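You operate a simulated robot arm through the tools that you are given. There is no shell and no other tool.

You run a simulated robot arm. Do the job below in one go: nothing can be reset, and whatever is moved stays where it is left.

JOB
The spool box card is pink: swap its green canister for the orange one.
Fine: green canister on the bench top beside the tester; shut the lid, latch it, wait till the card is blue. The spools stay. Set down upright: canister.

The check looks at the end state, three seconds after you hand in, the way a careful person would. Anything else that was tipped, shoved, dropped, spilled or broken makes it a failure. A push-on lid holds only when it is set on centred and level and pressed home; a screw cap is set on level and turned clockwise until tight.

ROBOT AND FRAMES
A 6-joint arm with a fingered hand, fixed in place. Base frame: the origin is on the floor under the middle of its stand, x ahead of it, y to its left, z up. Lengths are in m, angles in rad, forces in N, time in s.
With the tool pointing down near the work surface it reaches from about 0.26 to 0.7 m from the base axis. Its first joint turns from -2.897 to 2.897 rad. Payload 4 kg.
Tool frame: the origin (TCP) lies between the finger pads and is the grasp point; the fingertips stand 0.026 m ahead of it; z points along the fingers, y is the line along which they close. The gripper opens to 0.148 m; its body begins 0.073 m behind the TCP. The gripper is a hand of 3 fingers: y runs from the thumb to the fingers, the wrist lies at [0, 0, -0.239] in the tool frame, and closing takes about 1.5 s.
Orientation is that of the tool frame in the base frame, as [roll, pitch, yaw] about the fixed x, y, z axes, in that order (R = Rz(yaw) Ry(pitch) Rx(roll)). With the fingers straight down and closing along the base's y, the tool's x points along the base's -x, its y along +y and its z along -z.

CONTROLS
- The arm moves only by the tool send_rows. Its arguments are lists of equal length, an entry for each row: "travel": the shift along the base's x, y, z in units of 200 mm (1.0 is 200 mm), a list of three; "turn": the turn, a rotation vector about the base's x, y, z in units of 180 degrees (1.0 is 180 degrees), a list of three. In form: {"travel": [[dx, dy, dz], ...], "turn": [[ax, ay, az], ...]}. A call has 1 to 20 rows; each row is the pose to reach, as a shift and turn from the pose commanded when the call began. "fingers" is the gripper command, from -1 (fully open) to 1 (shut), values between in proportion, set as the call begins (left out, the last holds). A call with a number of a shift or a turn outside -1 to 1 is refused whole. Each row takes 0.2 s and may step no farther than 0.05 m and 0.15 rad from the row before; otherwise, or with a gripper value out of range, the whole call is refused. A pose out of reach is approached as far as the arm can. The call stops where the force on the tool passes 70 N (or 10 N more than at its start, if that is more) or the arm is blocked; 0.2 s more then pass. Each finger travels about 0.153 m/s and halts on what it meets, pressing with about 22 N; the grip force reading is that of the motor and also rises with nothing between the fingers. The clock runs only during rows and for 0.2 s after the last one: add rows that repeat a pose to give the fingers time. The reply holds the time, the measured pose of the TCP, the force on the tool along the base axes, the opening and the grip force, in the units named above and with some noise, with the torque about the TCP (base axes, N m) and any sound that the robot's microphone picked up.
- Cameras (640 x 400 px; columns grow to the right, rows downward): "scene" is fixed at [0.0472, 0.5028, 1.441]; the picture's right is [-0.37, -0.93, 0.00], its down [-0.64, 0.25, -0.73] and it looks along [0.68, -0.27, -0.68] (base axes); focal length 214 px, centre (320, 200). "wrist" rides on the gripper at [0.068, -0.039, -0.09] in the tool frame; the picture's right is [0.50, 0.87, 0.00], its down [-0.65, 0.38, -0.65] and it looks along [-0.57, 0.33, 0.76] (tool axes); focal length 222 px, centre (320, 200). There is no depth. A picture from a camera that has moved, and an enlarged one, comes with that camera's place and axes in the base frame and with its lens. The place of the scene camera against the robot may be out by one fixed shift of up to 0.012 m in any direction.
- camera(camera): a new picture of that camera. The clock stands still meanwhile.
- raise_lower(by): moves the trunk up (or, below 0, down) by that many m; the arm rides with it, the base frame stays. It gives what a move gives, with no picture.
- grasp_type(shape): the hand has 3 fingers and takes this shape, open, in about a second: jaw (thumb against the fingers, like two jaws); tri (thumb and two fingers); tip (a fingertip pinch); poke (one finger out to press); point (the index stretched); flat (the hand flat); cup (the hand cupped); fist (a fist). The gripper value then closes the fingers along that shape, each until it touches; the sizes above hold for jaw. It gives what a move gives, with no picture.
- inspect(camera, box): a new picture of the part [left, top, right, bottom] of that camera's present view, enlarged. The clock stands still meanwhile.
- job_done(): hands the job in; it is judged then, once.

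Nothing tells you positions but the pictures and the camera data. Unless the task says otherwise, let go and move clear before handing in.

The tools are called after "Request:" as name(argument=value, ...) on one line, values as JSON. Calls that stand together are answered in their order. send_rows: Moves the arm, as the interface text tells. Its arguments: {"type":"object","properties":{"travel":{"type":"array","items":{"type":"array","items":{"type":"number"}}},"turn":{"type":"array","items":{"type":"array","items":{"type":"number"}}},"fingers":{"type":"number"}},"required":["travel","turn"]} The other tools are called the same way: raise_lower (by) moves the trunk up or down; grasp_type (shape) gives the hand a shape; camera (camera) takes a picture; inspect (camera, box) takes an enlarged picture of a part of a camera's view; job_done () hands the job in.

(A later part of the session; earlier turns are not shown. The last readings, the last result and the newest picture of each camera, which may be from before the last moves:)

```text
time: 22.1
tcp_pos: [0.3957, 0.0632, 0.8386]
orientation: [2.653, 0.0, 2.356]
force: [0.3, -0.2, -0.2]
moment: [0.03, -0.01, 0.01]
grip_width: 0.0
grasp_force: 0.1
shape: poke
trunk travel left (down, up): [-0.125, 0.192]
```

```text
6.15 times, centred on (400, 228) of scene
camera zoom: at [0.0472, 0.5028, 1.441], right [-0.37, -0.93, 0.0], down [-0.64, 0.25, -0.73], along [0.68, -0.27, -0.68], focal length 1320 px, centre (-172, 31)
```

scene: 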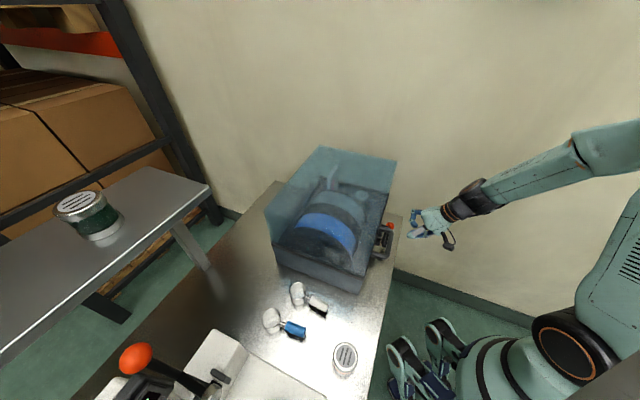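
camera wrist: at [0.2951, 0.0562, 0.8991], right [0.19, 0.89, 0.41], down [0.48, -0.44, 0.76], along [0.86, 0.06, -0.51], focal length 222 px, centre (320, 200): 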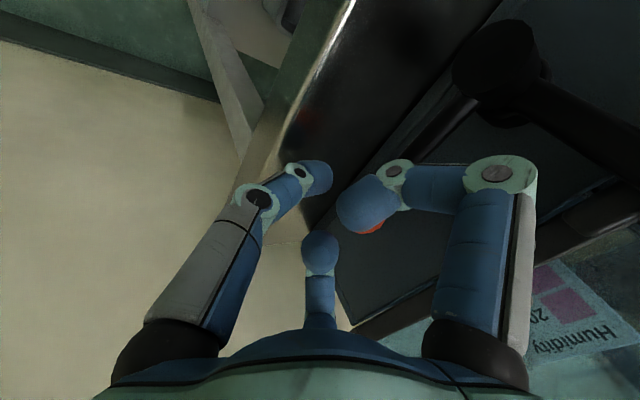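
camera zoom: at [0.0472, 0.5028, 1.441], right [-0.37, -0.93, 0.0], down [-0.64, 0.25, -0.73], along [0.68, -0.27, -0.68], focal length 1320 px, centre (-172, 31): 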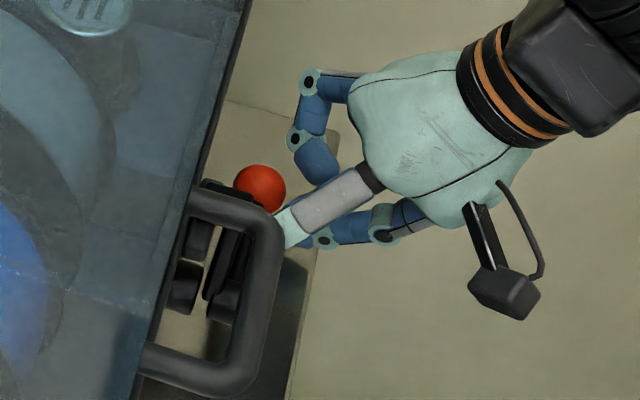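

The finger is nearly under the knob; the curled fingers will cage it. I go forward the last bit, then raise slightly to feel the contact.

Request:
send_rows(travel=[[0.025, 0.025, 0], [0.048, 0.048, 0], [0.048, 0.048, 0]], turn=[[0, 0, 0], [0, 0, 0], [0, 0, 0]])

Request:
camera(camera="wrist")

Request:
inspect(camera="scene", box=[360, 195, 440, 260])

```text
time: 22.9
tcp_pos: [0.406, 0.0723, 0.8381]
orientation: [2.652, 0.002, 2.359]
force: [-0.1, 0.3, 0.1]
moment: [0.01, -0.01, 0.03]
grip_width: 0.0
grasp_force: 0.1
shape: poke
trunk travel left (down, up): [-0.125, 0.192]
```

```text
taken
camera wrist: at [0.3057, 0.065, 0.8993], right [0.19, 0.89, 0.41], down [0.48, -0.44, 0.76], along [0.86, 0.06, -0.51], focal length 222 px, centre (320, 200)
```

wrist: 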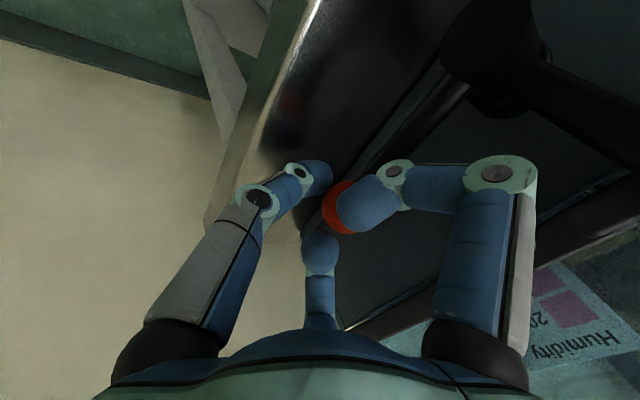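

```text
6.15 times, centred on (400, 228) of scene
camera zoom: at [0.0472, 0.5028, 1.441], right [-0.37, -0.93, 0.0], down [-0.64, 0.25, -0.73], along [0.68, -0.27, -0.68], focal length 1320 px, centre (-172, 31)
```

zoom: 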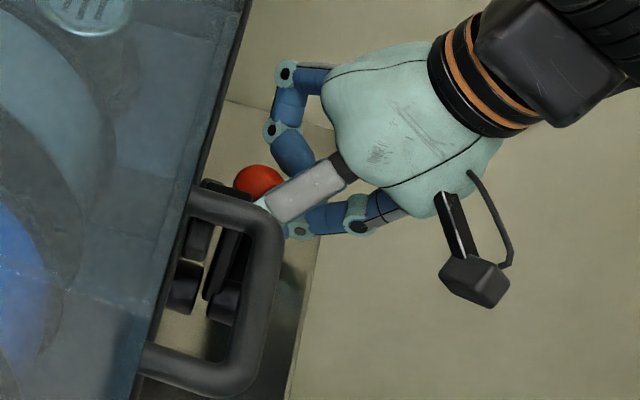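

No contact yet and the knob sits over the fingertip. Now I lift gently to see the force and whether the lever turns.

Request:
send_rows(travel=[[0, 0, 0.02], [0, 0, 0.04], [0, 0, 0.06]], turn=[[0, 0, 0], [0, 0, 0], [0, 0, 0]])

Request:
camera(camera="wrist")

```text
time: 23.6
tcp_pos: [0.4074, 0.0727, 0.8514]
orientation: [2.653, 0.001, 2.357]
force: [0.9, -1.3, -1.9]
moment: [0.0, 0.01, -0.01]
grip_width: 0.0
grasp_force: 0.1
shape: poke
trunk travel left (down, up): [-0.125, 0.192]
```

```text
taken
camera wrist: at [0.3058, 0.0648, 0.9116], right [0.19, 0.89, 0.41], down [0.48, -0.44, 0.76], along [0.86, 0.06, -0.51], focal length 222 px, centre (320, 200)
```

wrist: 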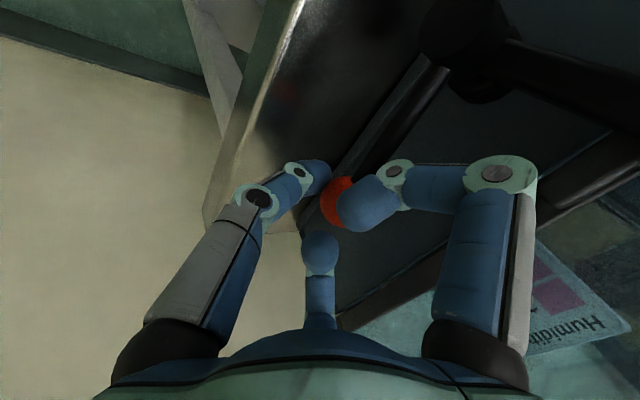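

The lever yields with about 2 N, so I follow the knob upward along its arc to about 45°.

Request:
send_rows(travel=[[0.003, -0.003, 0.035], [0.005, -0.005, 0.07], [0.003, -0.003, 0.11], [0.002, -0.002, 0.146], [-0.004, 0.004, 0.183], [-0.011, 0.011, 0.22], [-0.02, 0.02, 0.255], [-0.032, 0.032, 0.29]], turn=[[0, 0, 0], [0, 0, 0], [0, 0, 0], [0, 0, 0], [0, 0, 0], [0, 0, 0], [0, 0, 0], [0, 0, 0]])

Request:
camera(camera="wrist")

Request:
inspect(camera="scene", box=[360, 195, 440, 260])

```text
time: 25.4
tcp_pos: [0.399, 0.0772, 0.9083]
orientation: [2.653, 0.002, 2.357]
force: [0.2, -0.6, -0.9]
moment: [0.02, 0.0, -0.01]
grip_width: 0.0001
grasp_force: 0.0
shape: poke
trunk travel left (down, up): [-0.125, 0.192]
```

```text
taken
camera wrist: at [0.298, 0.071, 0.9697], right [0.19, 0.89, 0.41], down [0.48, -0.44, 0.76], along [0.86, 0.06, -0.51], focal length 222 px, centre (320, 200)
```

wrist: 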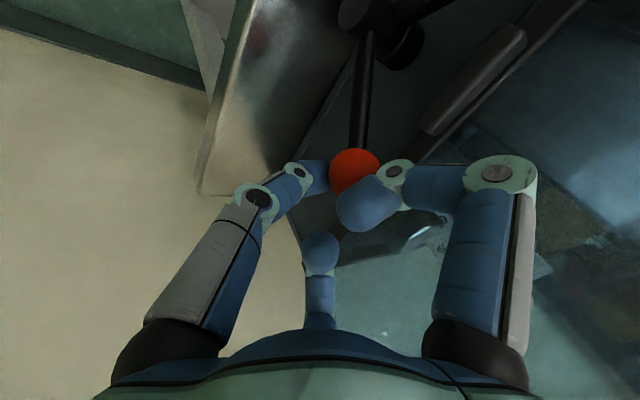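

```text
6.15 times, centred on (400, 228) of scene
camera zoom: at [0.0472, 0.5028, 1.441], right [-0.37, -0.93, 0.0], down [-0.64, 0.25, -0.73], along [0.68, -0.27, -0.68], focal length 1320 px, centre (-172, 31)
```

zoom: 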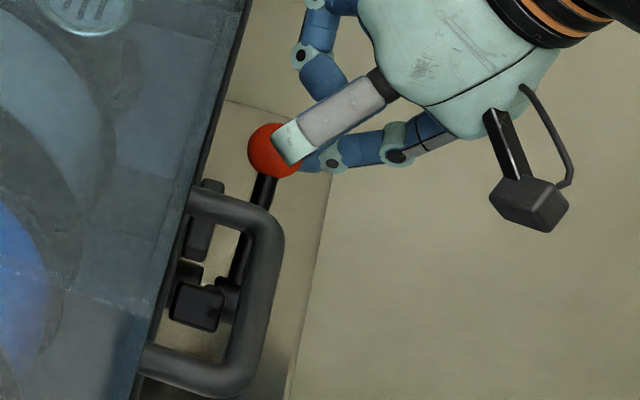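

The hook has already turned off the keeper along with the lever. I continue to swing the lever up toward vertical.

Request:
send_rows(travel=[[-0.014, 0.014, 0.033], [-0.029, 0.029, 0.064], [-0.047, 0.047, 0.092], [-0.066, 0.066, 0.119], [-0.087, 0.087, 0.143], [-0.109, 0.109, 0.165]], turn=[[0, 0, 0], [0, 0, 0], [0, 0, 0], [0, 0, 0], [0, 0, 0], [0, 0, 0]])

Request:
camera(camera="wrist")

Request:
inspect(camera="scene", box=[360, 195, 440, 260])

```text
time: 26.9
tcp_pos: [0.378, 0.0986, 0.9405]
orientation: [2.653, 0.002, 2.353]
force: [3.5, -4.2, -1.8]
moment: [-0.08, -0.05, 0.01]
grip_width: 0.0
grasp_force: 0.0
shape: poke
trunk travel left (down, up): [-0.125, 0.192]
```

```text
taken
camera wrist: at [0.2769, 0.0919, 1.0025], right [0.19, 0.89, 0.41], down [0.48, -0.44, 0.76], along [0.86, 0.06, -0.51], focal length 222 px, centre (320, 200)
```

wrist: 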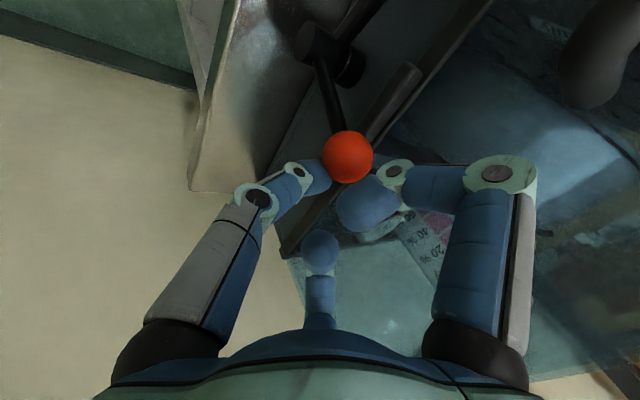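

```text
6.15 times, centred on (400, 228) of scene
camera zoom: at [0.0472, 0.5028, 1.441], right [-0.37, -0.93, 0.0], down [-0.64, 0.25, -0.73], along [0.68, -0.27, -0.68], focal length 1320 px, centre (-172, 31)
```

zoom: 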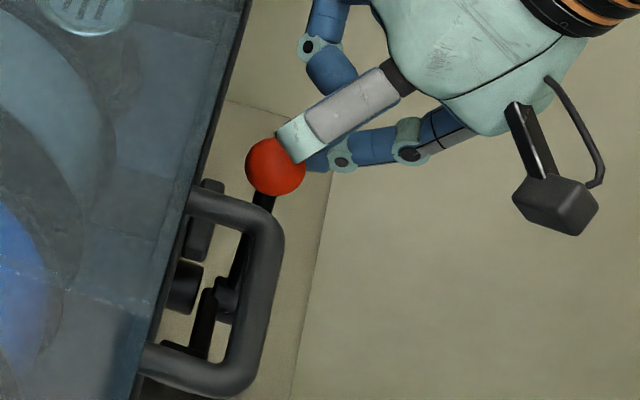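

The lever stands at about 71° with force rising to 5 N, possibly nearing its stop. I'll back the hand off and see whether the lever stays up.

Request:
send_rows(travel=[[0.01, -0.01, 0], [-0.03, -0.05, 0], [-0.1, -0.12, 0], [-0.17, -0.19, 0], [-0.24, -0.26, 0]], turn=[[0, 0, 0], [0, 0, 0], [0, 0, 0], [0, 0, 0], [0, 0, 0]])

Request:
camera(camera="wrist")

Request:
inspect(camera="scene", box=[360, 195, 440, 260])

```text
time: 28.1
tcp_pos: [0.3295, 0.0473, 0.943]
orientation: [2.651, 0.001, 2.358]
force: [-0.2, -0.4, 0.3]
moment: [-0.01, 0.0, -0.04]
grip_width: 0.0
grasp_force: 0.0
shape: poke
trunk travel left (down, up): [-0.125, 0.192]
```

```text
taken
camera wrist: at [0.2284, 0.0408, 1.0026], right [0.19, 0.89, 0.41], down [0.48, -0.44, 0.76], along [0.86, 0.06, -0.51], focal length 222 px, centre (320, 200)
```

wrist: 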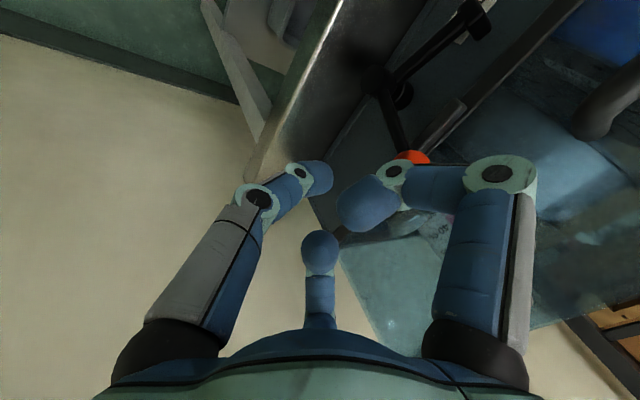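

```text
6.15 times, centred on (400, 228) of scene
camera zoom: at [0.0472, 0.5028, 1.441], right [-0.37, -0.93, 0.0], down [-0.64, 0.25, -0.73], along [0.68, -0.27, -0.68], focal length 1320 px, centre (-172, 31)
```

zoom: 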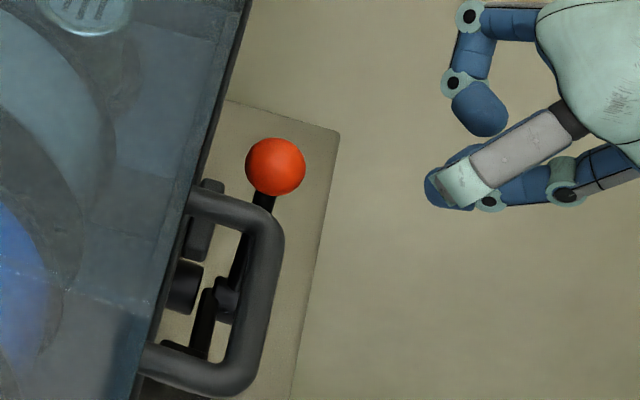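

The lever stays up by itself, so the box is unlatched. Next I'll rise a little and check two more hand shapes and the handle geometry.

Request:
send_rows(travel=[[0, 0, 0.2], [0, 0, 0.4], [0, 0, 0.6], [0, 0, 0.8]], turn=[[-0.022, 0.022, 0], [-0.044, 0.044, 0], [-0.077, 0.077, 0], [-0.11, 0.11, 0]])

Request:
grasp_type(shape="tri")

Request:
camera(camera="wrist")

Request:
send_rows(travel=[[0, 0, 0], [0, 0, 0], [0, 0, 0], [0, 0, 0], [0, 0, 0], [0, 0, 0], [0, 0, 0], [0, 0, 0]], turn=[[0, 0, 0], [0, 0, 0], [0, 0, 0], [0, 0, 0], [0, 0, 0], [0, 0, 0], [0, 0, 0], [0, 0, 0]], fingers=0.6)

Request:
camera(camera="wrist")

Request:
inspect(camera="scene", box=[400, 80, 540, 190])

```text
time: 29.1
tcp_pos: [0.3303, 0.0491, 1.1004]
orientation: [-3.139, 0.001, 2.355]
force: [-0.8, 0.8, 0.7]
moment: [-0.03, -0.01, 0.02]
grip_width: 0.0
grasp_force: 0.1
shape: poke
trunk travel left (down, up): [-0.125, 0.192]
```

```text
time: 29.9
tcp_pos: [0.3311, 0.0501, 1.1004]
orientation: [3.141, 0.0, 2.358]
force: [0.0, -0.2, 0.4]
moment: [-0.01, -0.01, 0.02]
grip_width: 0.1478
grasp_force: 0.1
shape: tri
trunk travel left (down, up): [-0.125, 0.192]
```

```text
taken
camera wrist: at [0.2563, 0.0691, 1.1896], right [0.26, 0.97, 0.0], down [0.73, -0.19, 0.65], along [0.63, -0.17, -0.76], focal length 222 px, centre (320, 200)
```

wrist: 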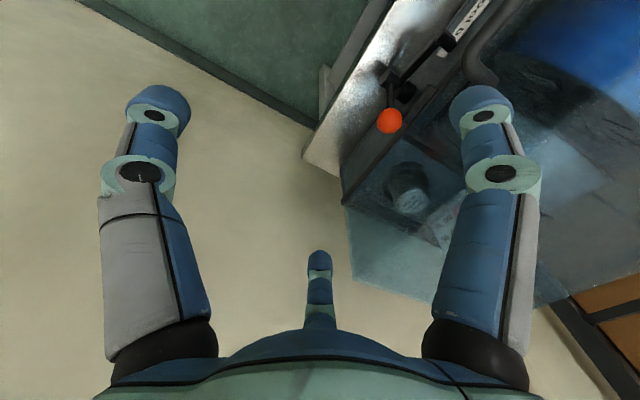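

```text
time: 31.8
tcp_pos: [0.3311, 0.0507, 1.1002]
orientation: [3.141, -0.001, 2.358]
force: [-0.8, -0.2, 0.0]
moment: [-0.02, 0.0, -0.02]
grip_width: 0.0299
grasp_force: 0.0
shape: tri
trunk travel left (down, up): [-0.125, 0.192]
```

```text
taken
camera wrist: at [0.2563, 0.0692, 1.1899], right [0.26, 0.97, 0.0], down [0.73, -0.19, 0.65], along [0.63, -0.17, -0.76], focal length 222 px, centre (320, 200)
```

wrist: 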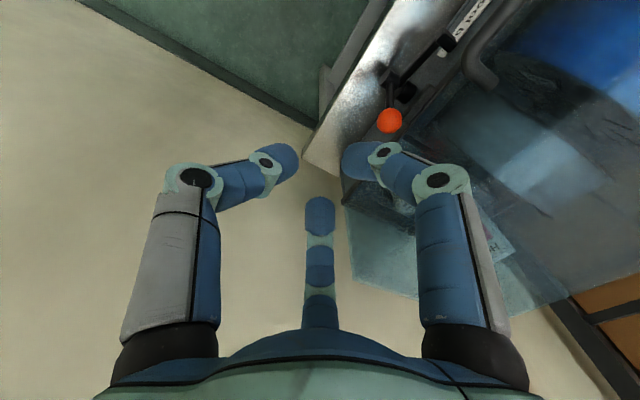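

```text
3.64 times, centred on (470, 135) of scene
camera zoom: at [0.0472, 0.5028, 1.441], right [-0.37, -0.93, 0.0], down [-0.64, 0.25, -0.73], along [0.68, -0.27, -0.68], focal length 780 px, centre (-226, 436)
```

zoom: 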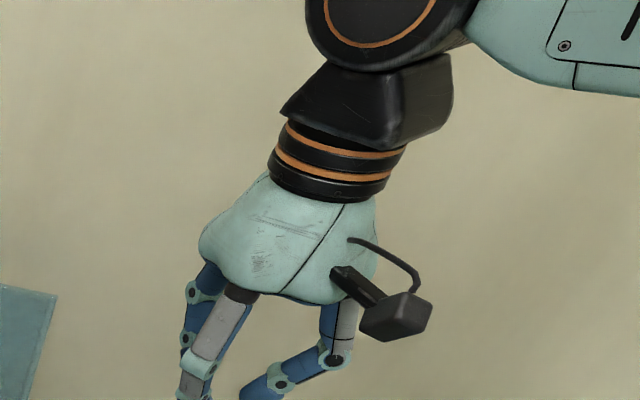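

All gripping shapes close the same radial way. To choose a safe grip I need the handle's exact standoff from the lid, so I'll view it from its left side.

Request:
send_rows(travel=[[-0.02, 0.05, 0.1], [-0.12, 0.24, 0.25], [-0.22, 0.43, 0.25], [-0.33, 0.62, 0.25], [-0.44, 0.81, 0.25], [-0.54, 1.0, 0.25]], turn=[[0, 0, -0.02], [0, 0, -0.05], [0, 0, -0.08], [0, 0, -0.11], [0, 0, -0.14], [0, 0, -0.1667]])

Request:
camera(camera="wrist")

```text
refused: row 2 steps farther than a row can; nothing moved
```

```text
taken
camera wrist: at [0.2563, 0.0692, 1.1899], right [0.26, 0.97, 0.0], down [0.73, -0.19, 0.65], along [0.63, -0.17, -0.76], focal length 222 px, centre (320, 200)
```

wrist: 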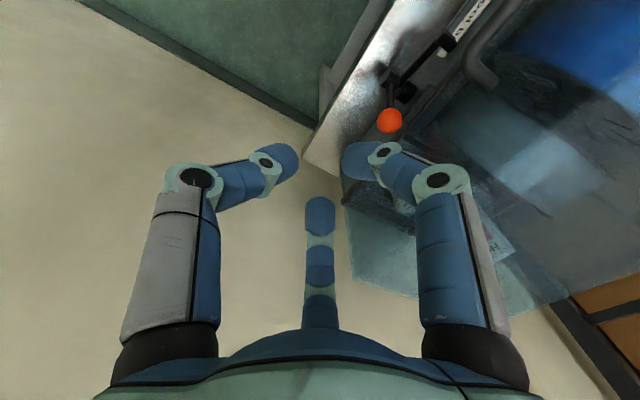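

The move was refused for too large a step, so nothing moved. I'll repeat it with smaller steps.

Request:
send_rows(travel=[[-0.02, 0.05, 0.12], [-0.09, 0.18, 0.25], [-0.18, 0.35, 0.25], [-0.27, 0.52, 0.25], [-0.36, 0.69, 0.25], [-0.45, 0.86, 0.25], [-0.54, 1.0, 0.25]], turn=[[0, 0, -0.02], [0, 0, -0.045], [0, 0, -0.07], [0, 0, -0.095], [0, 0, -0.12], [0, 0, -0.145], [0, 0, -0.1667]])

Request:
camera(camera="wrist")

```text
time: 33.4
tcp_pos: [0.223, 0.2434, 1.1503]
orientation: [-3.14, -0.003, 1.818]
force: [0.2, 0.5, -0.1]
moment: [0.02, -0.02, -0.03]
grip_width: 0.0303
grasp_force: 0.1
shape: tri
trunk travel left (down, up): [-0.125, 0.192]
```

```text
taken
camera wrist: at [0.1712, 0.2997, 1.2402], right [0.72, 0.7, 0.0], down [0.53, -0.54, 0.65], along [0.45, -0.47, -0.76], focal length 222 px, centre (320, 200)
```

wrist: 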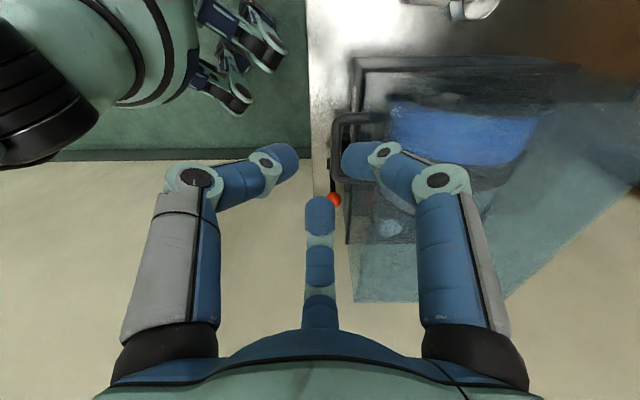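

Request:
inspect(camera="wrist", box=[310, 40, 440, 160])

Request:
inspect(camera="wrist", box=[300, 30, 640, 310])

```text
3.33 times, centred on (375, 100) of wrist
camera zoom: at [0.1712, 0.2997, 1.2402], right [0.72, 0.7, 0.0], down [0.53, -0.54, 0.65], along [0.45, -0.47, -0.76], focal length 740 px, centre (137, 533)
```

zoom: 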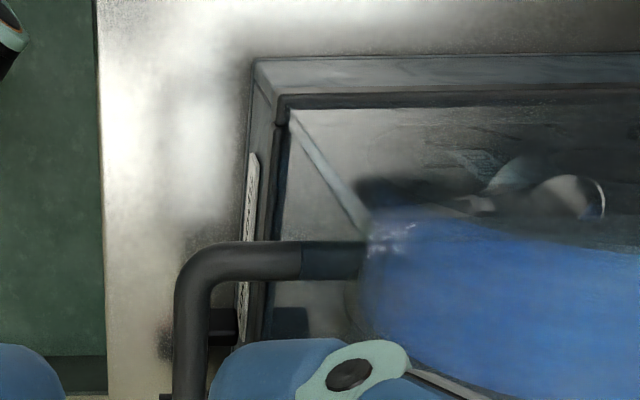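

```text
1.43 times, centred on (470, 170) of wrist
camera zoom: at [0.1712, 0.2997, 1.2402], right [0.72, 0.7, 0.0], down [0.53, -0.54, 0.65], along [0.45, -0.47, -0.76], focal length 317 px, centre (106, 243)
```

zoom: 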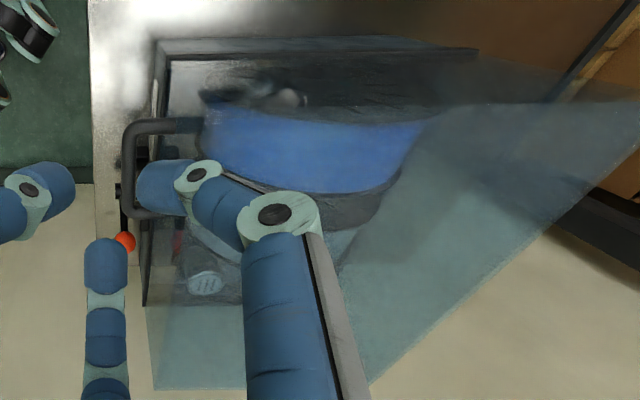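

The bar measures at about (e1 0.351, e2 −0.102…−0.013, z 0.972) with a 32 mm gap to the lid face. Gripping it with the hand pointing along the hinge axis would let the wrist roll follow the lid, so I'll test that orientation high up in free space.

Request:
send_rows(travel=[[-0.01, 0.1, 0.1], [-0.02, 0.2, 0.2], [-0.03, 0.33, 0.3], [-0.045, 0.45, 0.35], [-0.055, 0.55, 0.35]], turn=[[0, 0, 0.035], [0, 0, 0.07], [0, 0, 0.105], [0, 0, 0.14], [0, 0, 0.172]], fingers=0.5)

Request:
send_rows(travel=[[0, 0, 0], [0, 0, 0], [0, 0, 0], [0, 0, 0], [0, 0, 0], [0, 0, 0], [0, 0, 0], [0, 0, 0], [0, 0, 0], [0, 0, 0], [0, 0, 0], [0, 0, 0]], turn=[[-0.03, -0.03, 0], [-0.06, -0.06, 0], [-0.09, -0.09, 0], [-0.12, -0.12, 0], [-0.15, -0.15, 0], [-0.18, -0.18, 0], [-0.21, -0.21, 0], [-0.24, -0.24, 0], [-0.27, -0.27, 0], [-0.3, -0.3, 0], [-0.33, -0.33, 0], [-0.3536, -0.3536, 0]])

Request:
camera(camera="scene")

Request:
camera(camera="wrist")

```text
time: 34.8
tcp_pos: [0.2458, 0.3385, 1.2016]
orientation: [-3.1, 0.03, 2.28]
force: [0.0, 1.1, -0.7]
moment: [0.0, 0.02, -0.01]
grip_width: 0.0366
grasp_force: 0.1
shape: tri
trunk travel left (down, up): [-0.125, 0.192]
stopped in row 5: the arm was blocked; the commanded pose is now the measured one
```

```text
time: 35.7
tcp_pos: [0.2982, 0.2894, 1.209]
orientation: [3.126, 0.476, 2.092]
force: [-0.5, -1.4, 0.1]
moment: [0.01, 0.03, 0.01]
grip_width: 0.0369
grasp_force: 0.0
shape: tri
trunk travel left (down, up): [-0.125, 0.192]
stopped in row 4: the arm was blocked; the commanded pose is now the measured one
```

```text
taken
```

scene: 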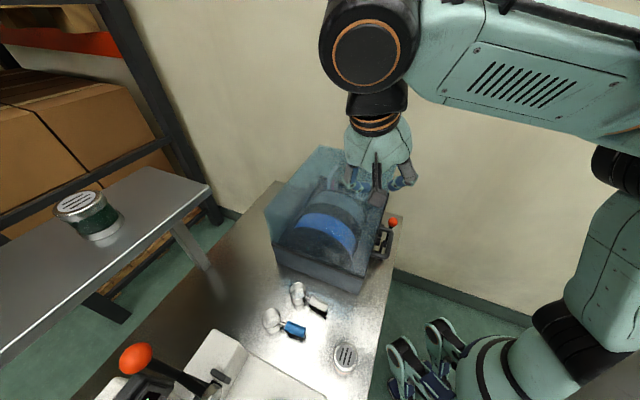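

```text
taken
camera wrist: at [0.2131, 0.3566, 1.2566], right [0.53, 0.82, -0.22], down [0.46, -0.06, 0.89], along [0.72, -0.57, -0.41], focal length 222 px, centre (320, 200)
```

wrist: 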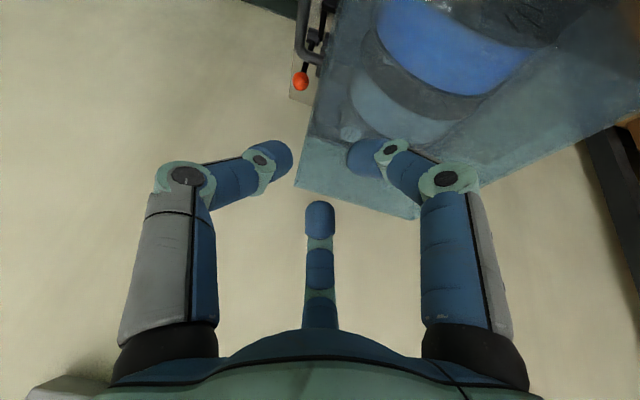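

The arm reported being blocked twice with almost no tool force, so a joint limit or an arm link is in the way. I'll undo the tilt, move outward and check.

Request:
send_rows(travel=[[0.02, 0.0, 0.02], [0.05, 0.02, 0.05], [0.08, 0.05, 0.08], [0.12, 0.08, 0.1]], turn=[[0.02, 0.02, 0], [0.045, 0.045, 0], [0.075, 0.075, 0], [0.1, 0.1, 0]])

Request:
camera(camera="scene")

```text
time: 36.7
tcp_pos: [0.315, 0.3081, 1.2175]
orientation: [-3.049, 0.049, 2.137]
force: [-1.1, 0.3, 0.0]
moment: [0.0, -0.01, -0.01]
grip_width: 0.037
grasp_force: 0.0
shape: tri
out of reach, approached as far as the arm can: row 4
trunk travel left (down, up): [-0.125, 0.192]
```

```text
taken
```

scene: 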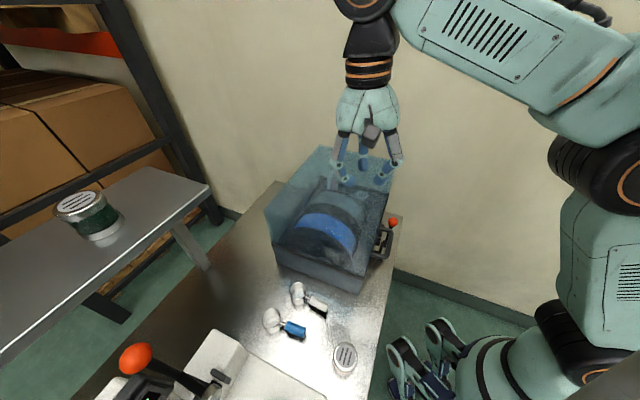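

The limit is simply the arm's height reach with the trunk low. I'll level the hand, then turn it so one finger can enter the gap behind the handle bar, with the camera looking at the handle from behind.

Request:
send_rows(travel=[[-0.05, -0.1, -0.06], [-0.1, -0.2, -0.12], [-0.15, -0.3, -0.18], [-0.195, -0.37, -0.235]], turn=[[0.01, -0.006, 0], [0.02, -0.011, 0], [0.029, -0.0166, 0], [0.029, -0.0166, 0]])

Request:
send_rows(travel=[[0, -0.02, 0], [0, -0.04, 0], [0, -0.06, 0], [0, -0.08, 0], [0, -0.1, 0], [0, -0.12, 0], [0, -0.14, 0], [0, -0.16, 0], [0, -0.18, 0]], turn=[[0, 0, 0.045], [0, 0, 0.09], [0, 0, 0.135], [0, 0, 0.18], [0, 0, 0.225], [0, 0, 0.27], [0, 0, 0.315], [0, 0, 0.36], [0, 0, 0.4]], fingers=0.43)

Request:
camera(camera="wrist")

```text
time: 37.7
tcp_pos: [0.2769, 0.2327, 1.1723]
orientation: [-3.138, 0.0, 2.136]
force: [-0.3, 0.0, 0.5]
moment: [0.02, 0.02, -0.01]
grip_width: 0.0367
grasp_force: 0.1
shape: tri
trunk travel left (down, up): [-0.125, 0.192]
```

```text
time: 39.7
tcp_pos: [0.2774, 0.1978, 1.1709]
orientation: [-3.139, 0.0, -2.89]
force: [-0.3, 0.3, 0.4]
moment: [0.01, -0.03, -0.02]
grip_width: 0.0418
grasp_force: 0.1
shape: tri
trunk travel left (down, up): [-0.125, 0.192]
```

```text
taken
camera wrist: at [0.2221, 0.1433, 1.262], right [-0.7, 0.71, 0.0], down [0.54, 0.53, 0.65], along [0.47, 0.45, -0.76], focal length 222 px, centre (320, 200)
```

wrist: 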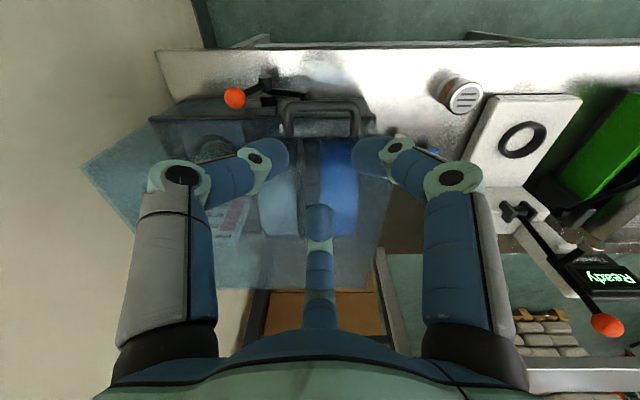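

Request:
inspect(camera="wrist", box=[220, 70, 400, 150])

Request:
inspect(camera="wrist", box=[380, 40, 640, 220])

```text
3.56 times, centred on (310, 110) of wrist
camera zoom: at [0.2221, 0.1433, 1.262], right [-0.7, 0.71, 0.0], down [0.54, 0.53, 0.65], along [0.47, 0.45, -0.76], focal length 790 px, centre (356, 520)
```

zoom: 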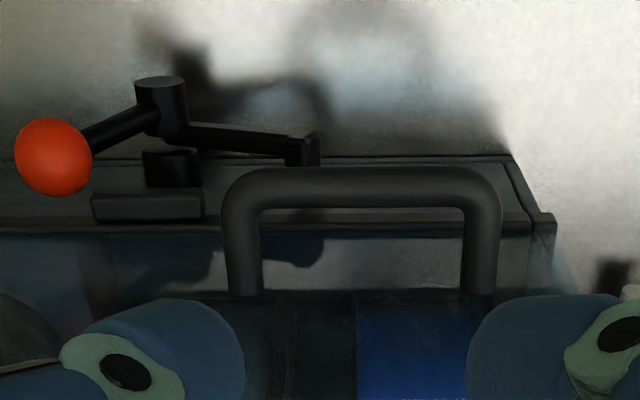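

```text
2.22 times, centred on (510, 130) of wrist
camera zoom: at [0.2221, 0.1433, 1.262], right [-0.7, 0.71, 0.0], down [0.54, 0.53, 0.65], along [0.47, 0.45, -0.76], focal length 494 px, centre (-102, 356)
```

zoom: 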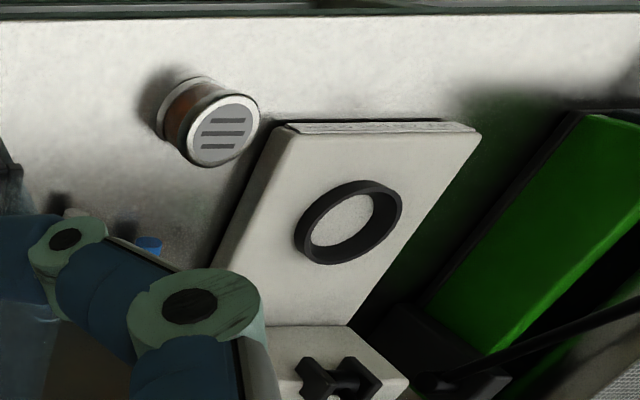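

The handle bar confirms at (0.352, −0.055, 0.974). I tilt the hand 40° and move to a standoff above and in front of the bar.

Request:
send_rows(travel=[[-0.05, -0.05, 0], [-0.1, -0.1, -0.05], [-0.13, -0.13, -0.15], [-0.15, -0.15, -0.28], [-0.159, -0.159, -0.4], [-0.159, -0.159, -0.5]], turn=[[0.028, -0.028, 0], [0.056, -0.056, 0], [0.084, -0.084, 0], [0.112, -0.112, 0], [0.135, -0.135, 0], [0.157, -0.157, 0]])

Request:
camera(camera="wrist")

Request:
camera(camera="scene")

```text
time: 41.1
tcp_pos: [0.2444, 0.1665, 1.0731]
orientation: [2.739, 0.587, -3.015]
force: [-0.2, 0.3, 0.0]
moment: [-0.01, -0.01, -0.03]
grip_width: 0.0418
grasp_force: 0.0
shape: tri
trunk travel left (down, up): [-0.125, 0.192]
```

```text
taken
camera wrist: at [0.1615, 0.0835, 1.0915], right [-0.7, 0.72, 0.01], down [0.12, 0.11, 0.99], along [0.71, 0.69, -0.16], focal length 222 px, centre (320, 200)
```

wrist: 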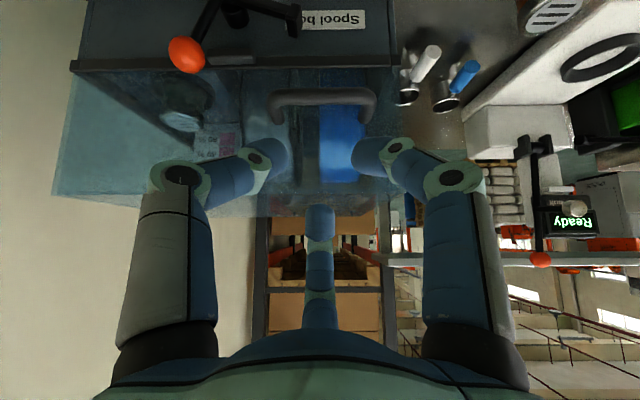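

```text
taken
```

scene: 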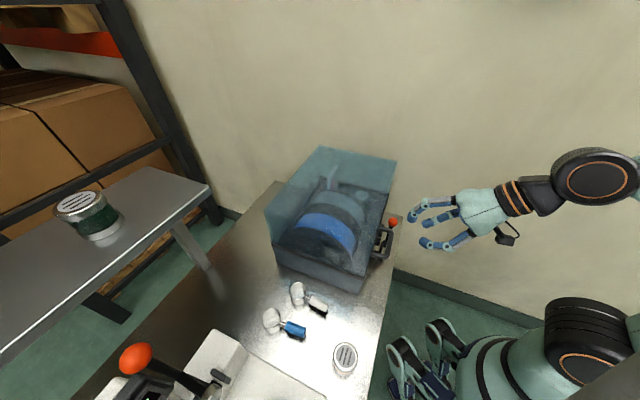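

All is aligned; now I advance toward the bar partway and check the clearances.

Request:
send_rows(travel=[[0.012, 0.012, -0.1], [0.023, 0.023, -0.205], [0.057, 0.057, -0.26], [0.0916, 0.0916, -0.3185]], turn=[[0, 0, 0], [0, 0, 0], [0, 0, 0], [0, 0, 0]])

Request:
camera(camera="wrist")

Request:
inspect(camera="scene", box=[340, 190, 460, 280])

```text
time: 42.1
tcp_pos: [0.2644, 0.1836, 1.0083]
orientation: [2.74, 0.584, -3.016]
force: [0.5, -0.4, -0.2]
moment: [-0.01, -0.02, 0.02]
grip_width: 0.0416
grasp_force: 0.1
shape: tri
trunk travel left (down, up): [-0.125, 0.192]
```

```text
taken
camera wrist: at [0.1807, 0.1016, 1.0273], right [-0.7, 0.72, 0.01], down [0.12, 0.11, 0.99], along [0.71, 0.69, -0.16], focal length 222 px, centre (320, 200)
```

wrist: 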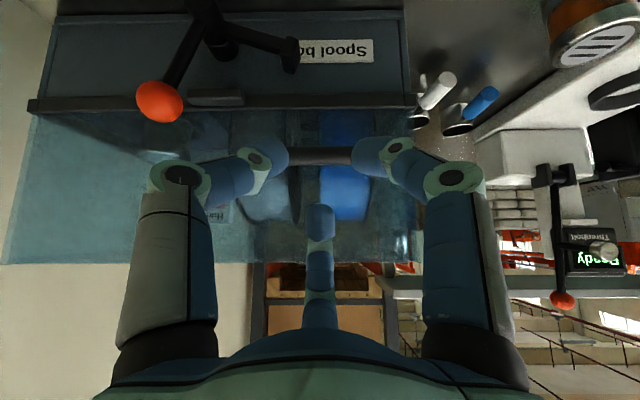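

```text
4.44 times, centred on (400, 235) of scene
camera zoom: at [0.0472, 0.5028, 1.441], right [-0.37, -0.93, 0.0], down [-0.64, 0.25, -0.73], along [0.68, -0.27, -0.68], focal length 953 px, centre (-36, 44)
```

zoom: 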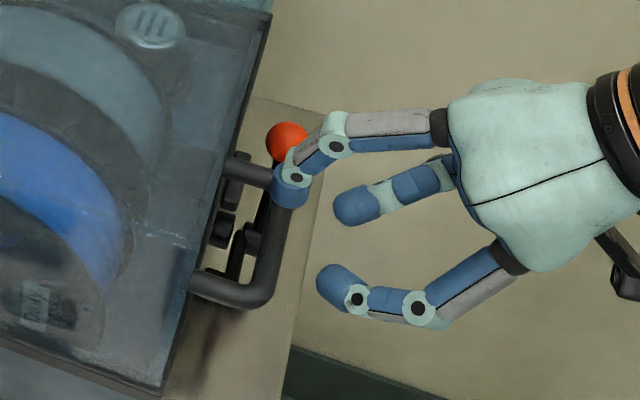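

Request:
inspect(camera="wrist", box=[240, 110, 400, 240])

```text
3.08 times, centred on (320, 175) of wrist
camera zoom: at [0.1807, 0.1016, 1.0273], right [-0.7, 0.72, 0.01], down [0.12, 0.11, 0.99], along [0.71, 0.69, -0.16], focal length 684 px, centre (320, 277)
```

zoom: 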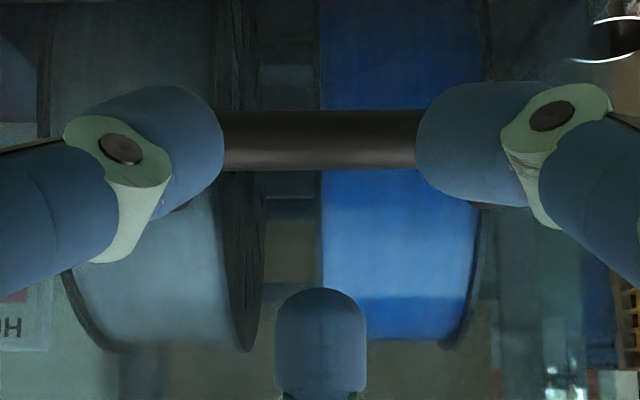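

The bar is centred between the lower fingertips and the upper finger. I advance the last 30 mm along the fingers so the bar enters the grip.

Request:
send_rows(travel=[[0.023, 0.023, -0.038], [0.046, 0.046, -0.077], [0.068, 0.068, -0.115]], turn=[[0, 0, 0], [0, 0, 0], [0, 0, 0]])

Request:
inspect(camera="wrist", box=[220, 90, 420, 250])

Request:
inspect(camera="scene", box=[340, 190, 460, 280])

```text
time: 42.9
tcp_pos: [0.2778, 0.1992, 0.9846]
orientation: [2.742, 0.584, -3.015]
force: [0.7, 0.3, -0.2]
moment: [0.01, -0.01, 0.0]
grip_width: 0.0418
grasp_force: 0.0
shape: tri
trunk travel left (down, up): [-0.125, 0.192]
```

```text
2.50 times, centred on (320, 170) of wrist
camera zoom: at [0.1945, 0.1163, 1.0047], right [-0.7, 0.71, 0.01], down [0.12, 0.11, 0.99], along [0.7, 0.69, -0.16], focal length 555 px, centre (320, 275)
```

zoom: 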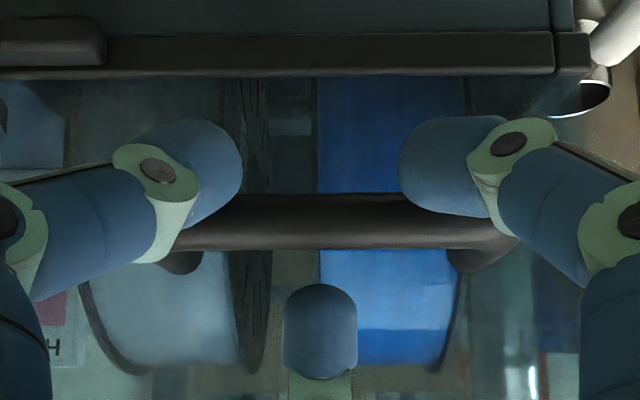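

```text
4.44 times, centred on (400, 235) of scene
camera zoom: at [0.0472, 0.5028, 1.441], right [-0.37, -0.93, 0.0], down [-0.64, 0.25, -0.73], along [0.68, -0.27, -0.68], focal length 953 px, centre (-36, 44)
```

zoom: 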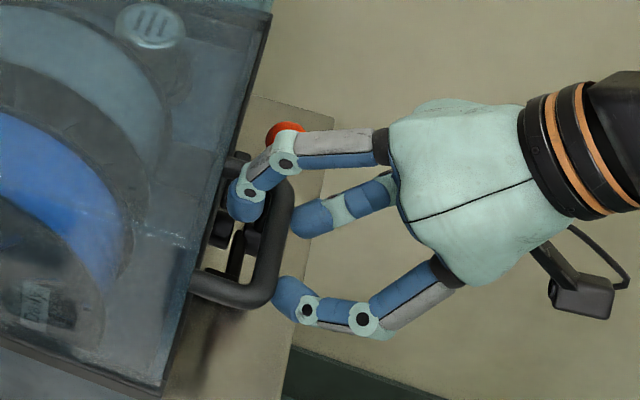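

The bar now lies between the fingers with no contact. I close the grip on it.

Request:
send_rows(travel=[[0, 0, 0], [0, 0, 0], [0, 0, 0], [0, 0, 0], [0, 0, 0], [0, 0, 0]], turn=[[0, 0, 0], [0, 0, 0], [0, 0, 0], [0, 0, 0], [0, 0, 0], [0, 0, 0]], fingers=1.0)

Request:
inspect(camera="wrist", box=[220, 90, 420, 250])

Request:
inspect(camera="scene", box=[340, 190, 460, 280])

```text
time: 44.3
tcp_pos: [0.2783, 0.1973, 0.9858]
orientation: [2.739, 0.585, -3.017]
force: [0.1, -11.2, 0.9]
moment: [-0.07, 0.1, -0.29]
grip_width: 0.0141
grasp_force: 21.6
shape: tri
trunk travel left (down, up): [-0.125, 0.192]
```

```text
2.50 times, centred on (320, 170) of wrist
camera zoom: at [0.1942, 0.1151, 1.0049], right [-0.7, 0.72, 0.01], down [0.12, 0.11, 0.99], along [0.71, 0.69, -0.16], focal length 555 px, centre (320, 275)
```

zoom: 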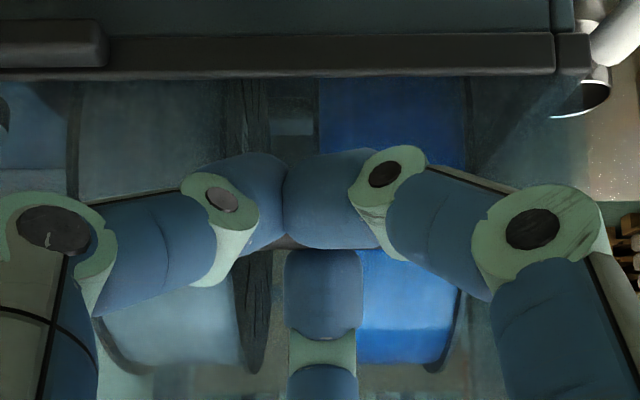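

```text
4.44 times, centred on (400, 235) of scene
camera zoom: at [0.0472, 0.5028, 1.441], right [-0.37, -0.93, 0.0], down [-0.64, 0.25, -0.73], along [0.68, -0.27, -0.68], focal length 953 px, centre (-36, 44)
```

zoom: 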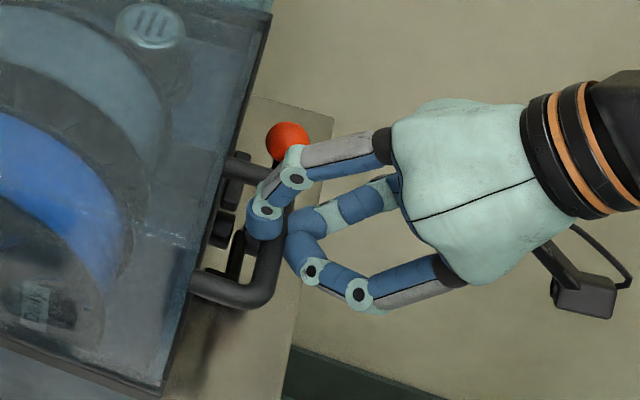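

The bar is held (14 mm wide, 22 N). I now lift along the expected hinge arc, first by about 10°, watching the force.

Request:
send_rows(travel=[[0.0103, 0.0103, 0.067], [0.0219, 0.0219, 0.133], [0.0354, 0.0354, 0.1985], [0.0516, 0.0516, 0.263]], turn=[[0, 0, 0], [0, 0, 0], [0, 0, 0], [0, 0, 0]])

Request:
inspect(camera="wrist", box=[120, 20, 520, 270])

Request:
camera(camera="scene")

```text
time: 45.3
tcp_pos: [0.2886, 0.2076, 1.0367]
orientation: [2.74, 0.583, -3.017]
force: [5.6, -1.4, -3.0]
moment: [0.0, 0.13, -0.22]
grip_width: 0.0128
grasp_force: 22.2
shape: tri
trunk travel left (down, up): [-0.125, 0.192]
```

```text
1.60 times, centred on (320, 145) of wrist
camera zoom: at [0.2045, 0.1251, 1.0567], right [-0.7, 0.72, 0.01], down [0.12, 0.11, 0.99], along [0.71, 0.69, -0.16], focal length 355 px, centre (320, 288)
```

zoom: 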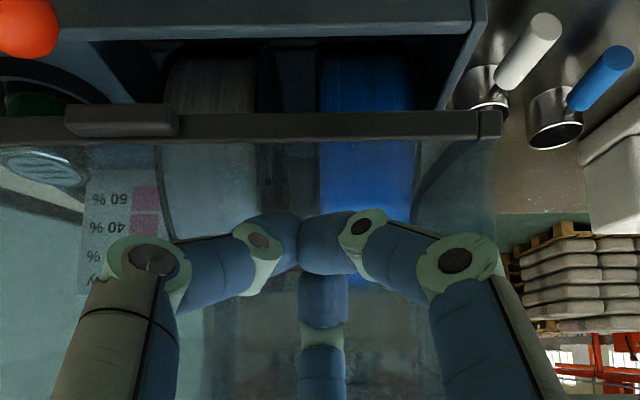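

```text
taken
```

scene: 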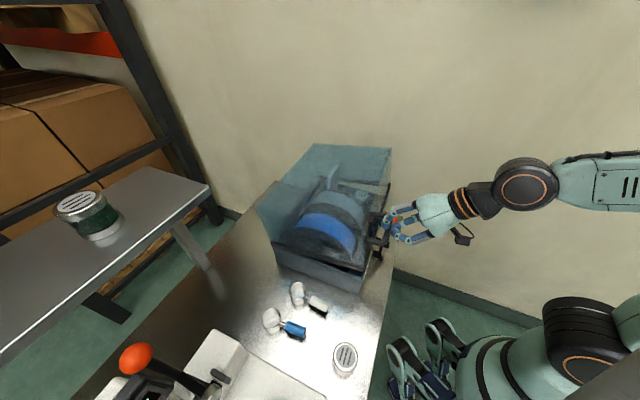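

The lid is swinging up about its far edge with only a few newtons. I continue along the arc to about 40°.

Request:
send_rows(travel=[[0.0177, 0.0177, 0.0635], [0.0378, 0.0378, 0.126], [0.0594, 0.0594, 0.187], [0.0831, 0.0831, 0.2465], [0.1082, 0.1082, 0.305], [0.1358, 0.1358, 0.3615], [0.1644, 0.1644, 0.416], [0.1952, 0.1952, 0.469], [0.227, 0.227, 0.52], [0.2609, 0.2609, 0.569], [0.2959, 0.2959, 0.6155], [0.3327, 0.3327, 0.6605]], turn=[[0, 0, 0], [0, 0, 0], [0, 0, 0], [0, 0, 0], [0, 0, 0], [0, 0, 0], [0, 0, 0], [0, 0, 0], [0, 0, 0], [0, 0, 0], [0, 0, 0], [0, 0, 0]])

Request:
inspect(camera="wrist", box=[120, 20, 520, 270])

Request:
camera(camera="scene")

```text
time: 47.9
tcp_pos: [0.3532, 0.273, 1.1703]
orientation: [2.74, 0.588, -3.017]
force: [-1.2, -12.1, 10.6]
moment: [-0.18, 0.0, -0.51]
grip_width: 0.0118
grasp_force: 22.4
shape: tri
trunk travel left (down, up): [-0.125, 0.192]
```

```text
1.60 times, centred on (320, 145) of wrist
camera zoom: at [0.2708, 0.1902, 1.1894], right [-0.7, 0.72, 0.01], down [0.12, 0.11, 0.99], along [0.71, 0.69, -0.16], focal length 355 px, centre (320, 288)
```

zoom: 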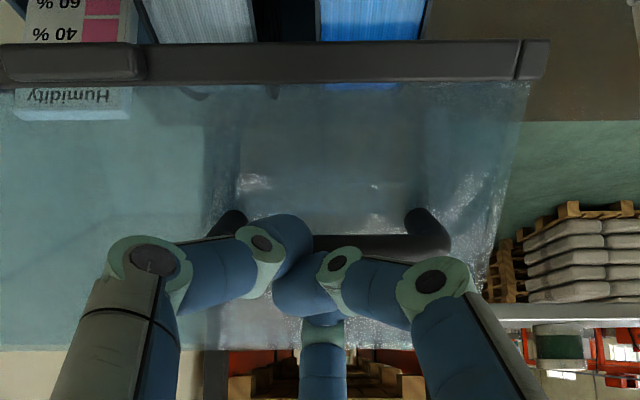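

```text
taken
```

scene: 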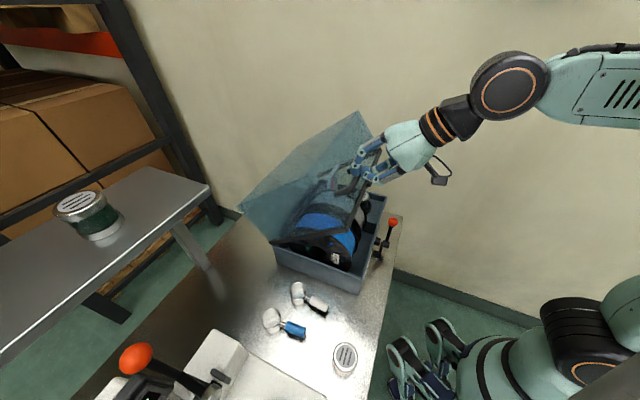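

The lid is at about 40°, with a 14 N radial pull showing my arc is a few millimetres too tight. I'll ease outward slightly and recheck the force.

Request:
send_rows(travel=[[-0.007, -0.007, 0.012], [-0.0141, -0.0141, 0.024]], turn=[[0, 0, 0], [0, 0, 0]])

Request:
inspect(camera="wrist", box=[220, 110, 420, 240])

Request:
inspect(camera="scene", box=[240, 100, 460, 290])

```text
time: 48.5
tcp_pos: [0.352, 0.2721, 1.1737]
orientation: [2.741, 0.583, -3.014]
force: [-0.4, -0.3, 0.5]
moment: [-0.04, 0.0, 0.03]
grip_width: 0.0098
grasp_force: 22.0
shape: tri
trunk travel left (down, up): [-0.125, 0.192]
```

```text
3.08 times, centred on (320, 175) of wrist
camera zoom: at [0.2685, 0.1896, 1.1931], right [-0.7, 0.71, 0.01], down [0.12, 0.11, 0.99], along [0.7, 0.69, -0.16], focal length 684 px, centre (320, 277)
```

zoom: 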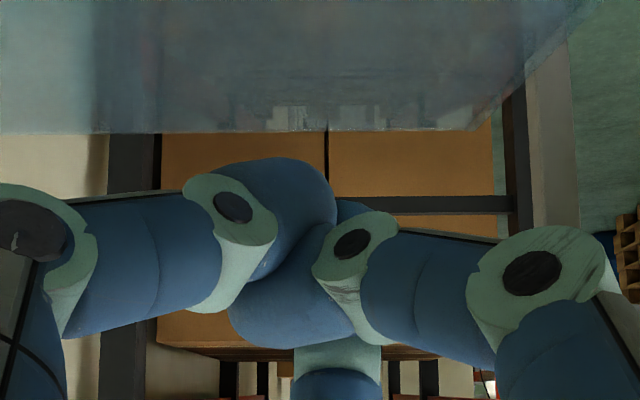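

```text
2.11 times, centred on (350, 195) of scene
camera zoom: at [0.0472, 0.5028, 1.441], right [-0.37, -0.93, 0.0], down [-0.64, 0.25, -0.73], along [0.68, -0.27, -0.68], focal length 452 px, centre (257, 210)
```

zoom: 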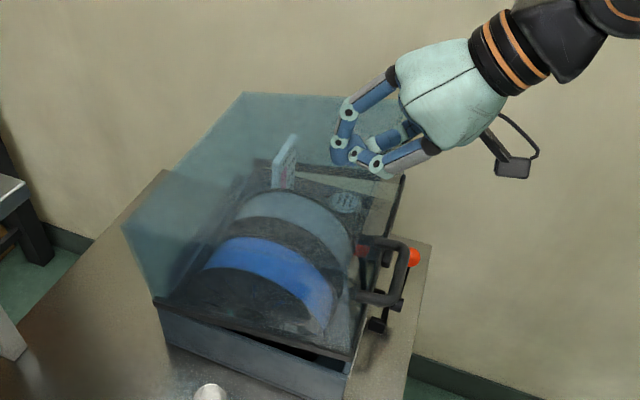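

The bar slipped out and the lid is falling back shut. I'll let it settle while holding still, then check for sound and the state of everything.

Request:
send_rows(travel=[[-0.02, -0.02, 0.02], [-0.05, -0.05, 0.05], [-0.05, -0.05, 0.05], [-0.05, -0.05, 0.05]], turn=[[0, 0, 0], [0, 0, 0], [0, 0, 0], [0, 0, 0]])

Request:
camera(camera="scene")

Request:
inspect(camera="scene", box=[240, 130, 440, 290])

Request:
camera(camera="wrist")

```text
time: 49.5
tcp_pos: [0.3411, 0.2607, 1.1854]
orientation: [2.741, 0.585, -3.016]
force: [-0.4, 0.2, 0.4]
moment: [-0.01, -0.01, 0.01]
grip_width: 0.0098
grasp_force: 22.2
shape: tri
trunk travel left (down, up): [-0.125, 0.192]
```

```text
taken
```

scene: 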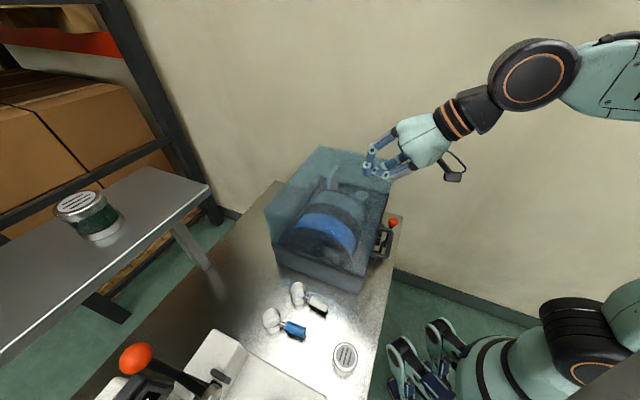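

```text
2.50 times, centred on (340, 210) of scene
camera zoom: at [0.0472, 0.5028, 1.441], right [-0.37, -0.93, 0.0], down [-0.64, 0.25, -0.73], along [0.68, -0.27, -0.68], focal length 536 px, centre (270, 175)
```

zoom: 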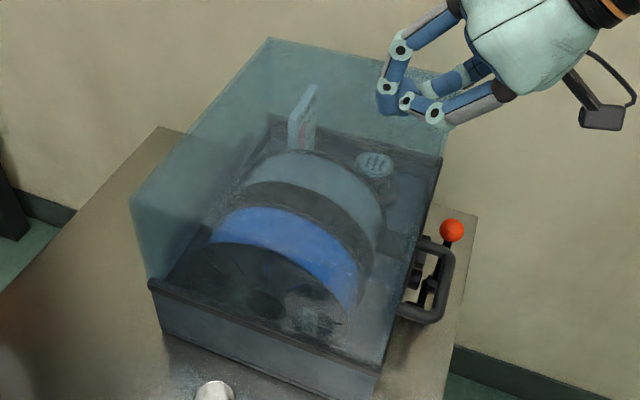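

```text
taken
camera wrist: at [0.2581, 0.179, 1.2036], right [-0.7, 0.72, 0.01], down [0.12, 0.11, 0.99], along [0.71, 0.69, -0.16], focal length 222 px, centre (320, 200)
```

wrist: 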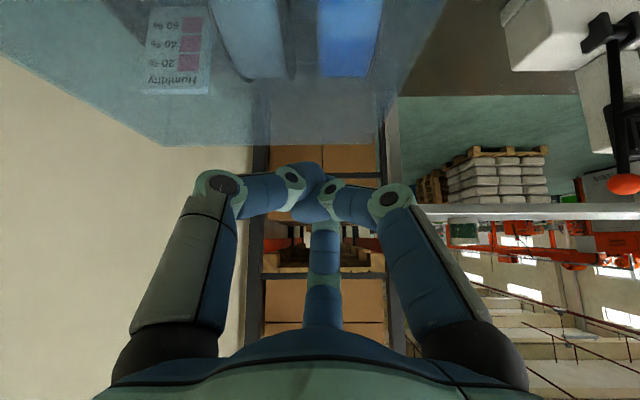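

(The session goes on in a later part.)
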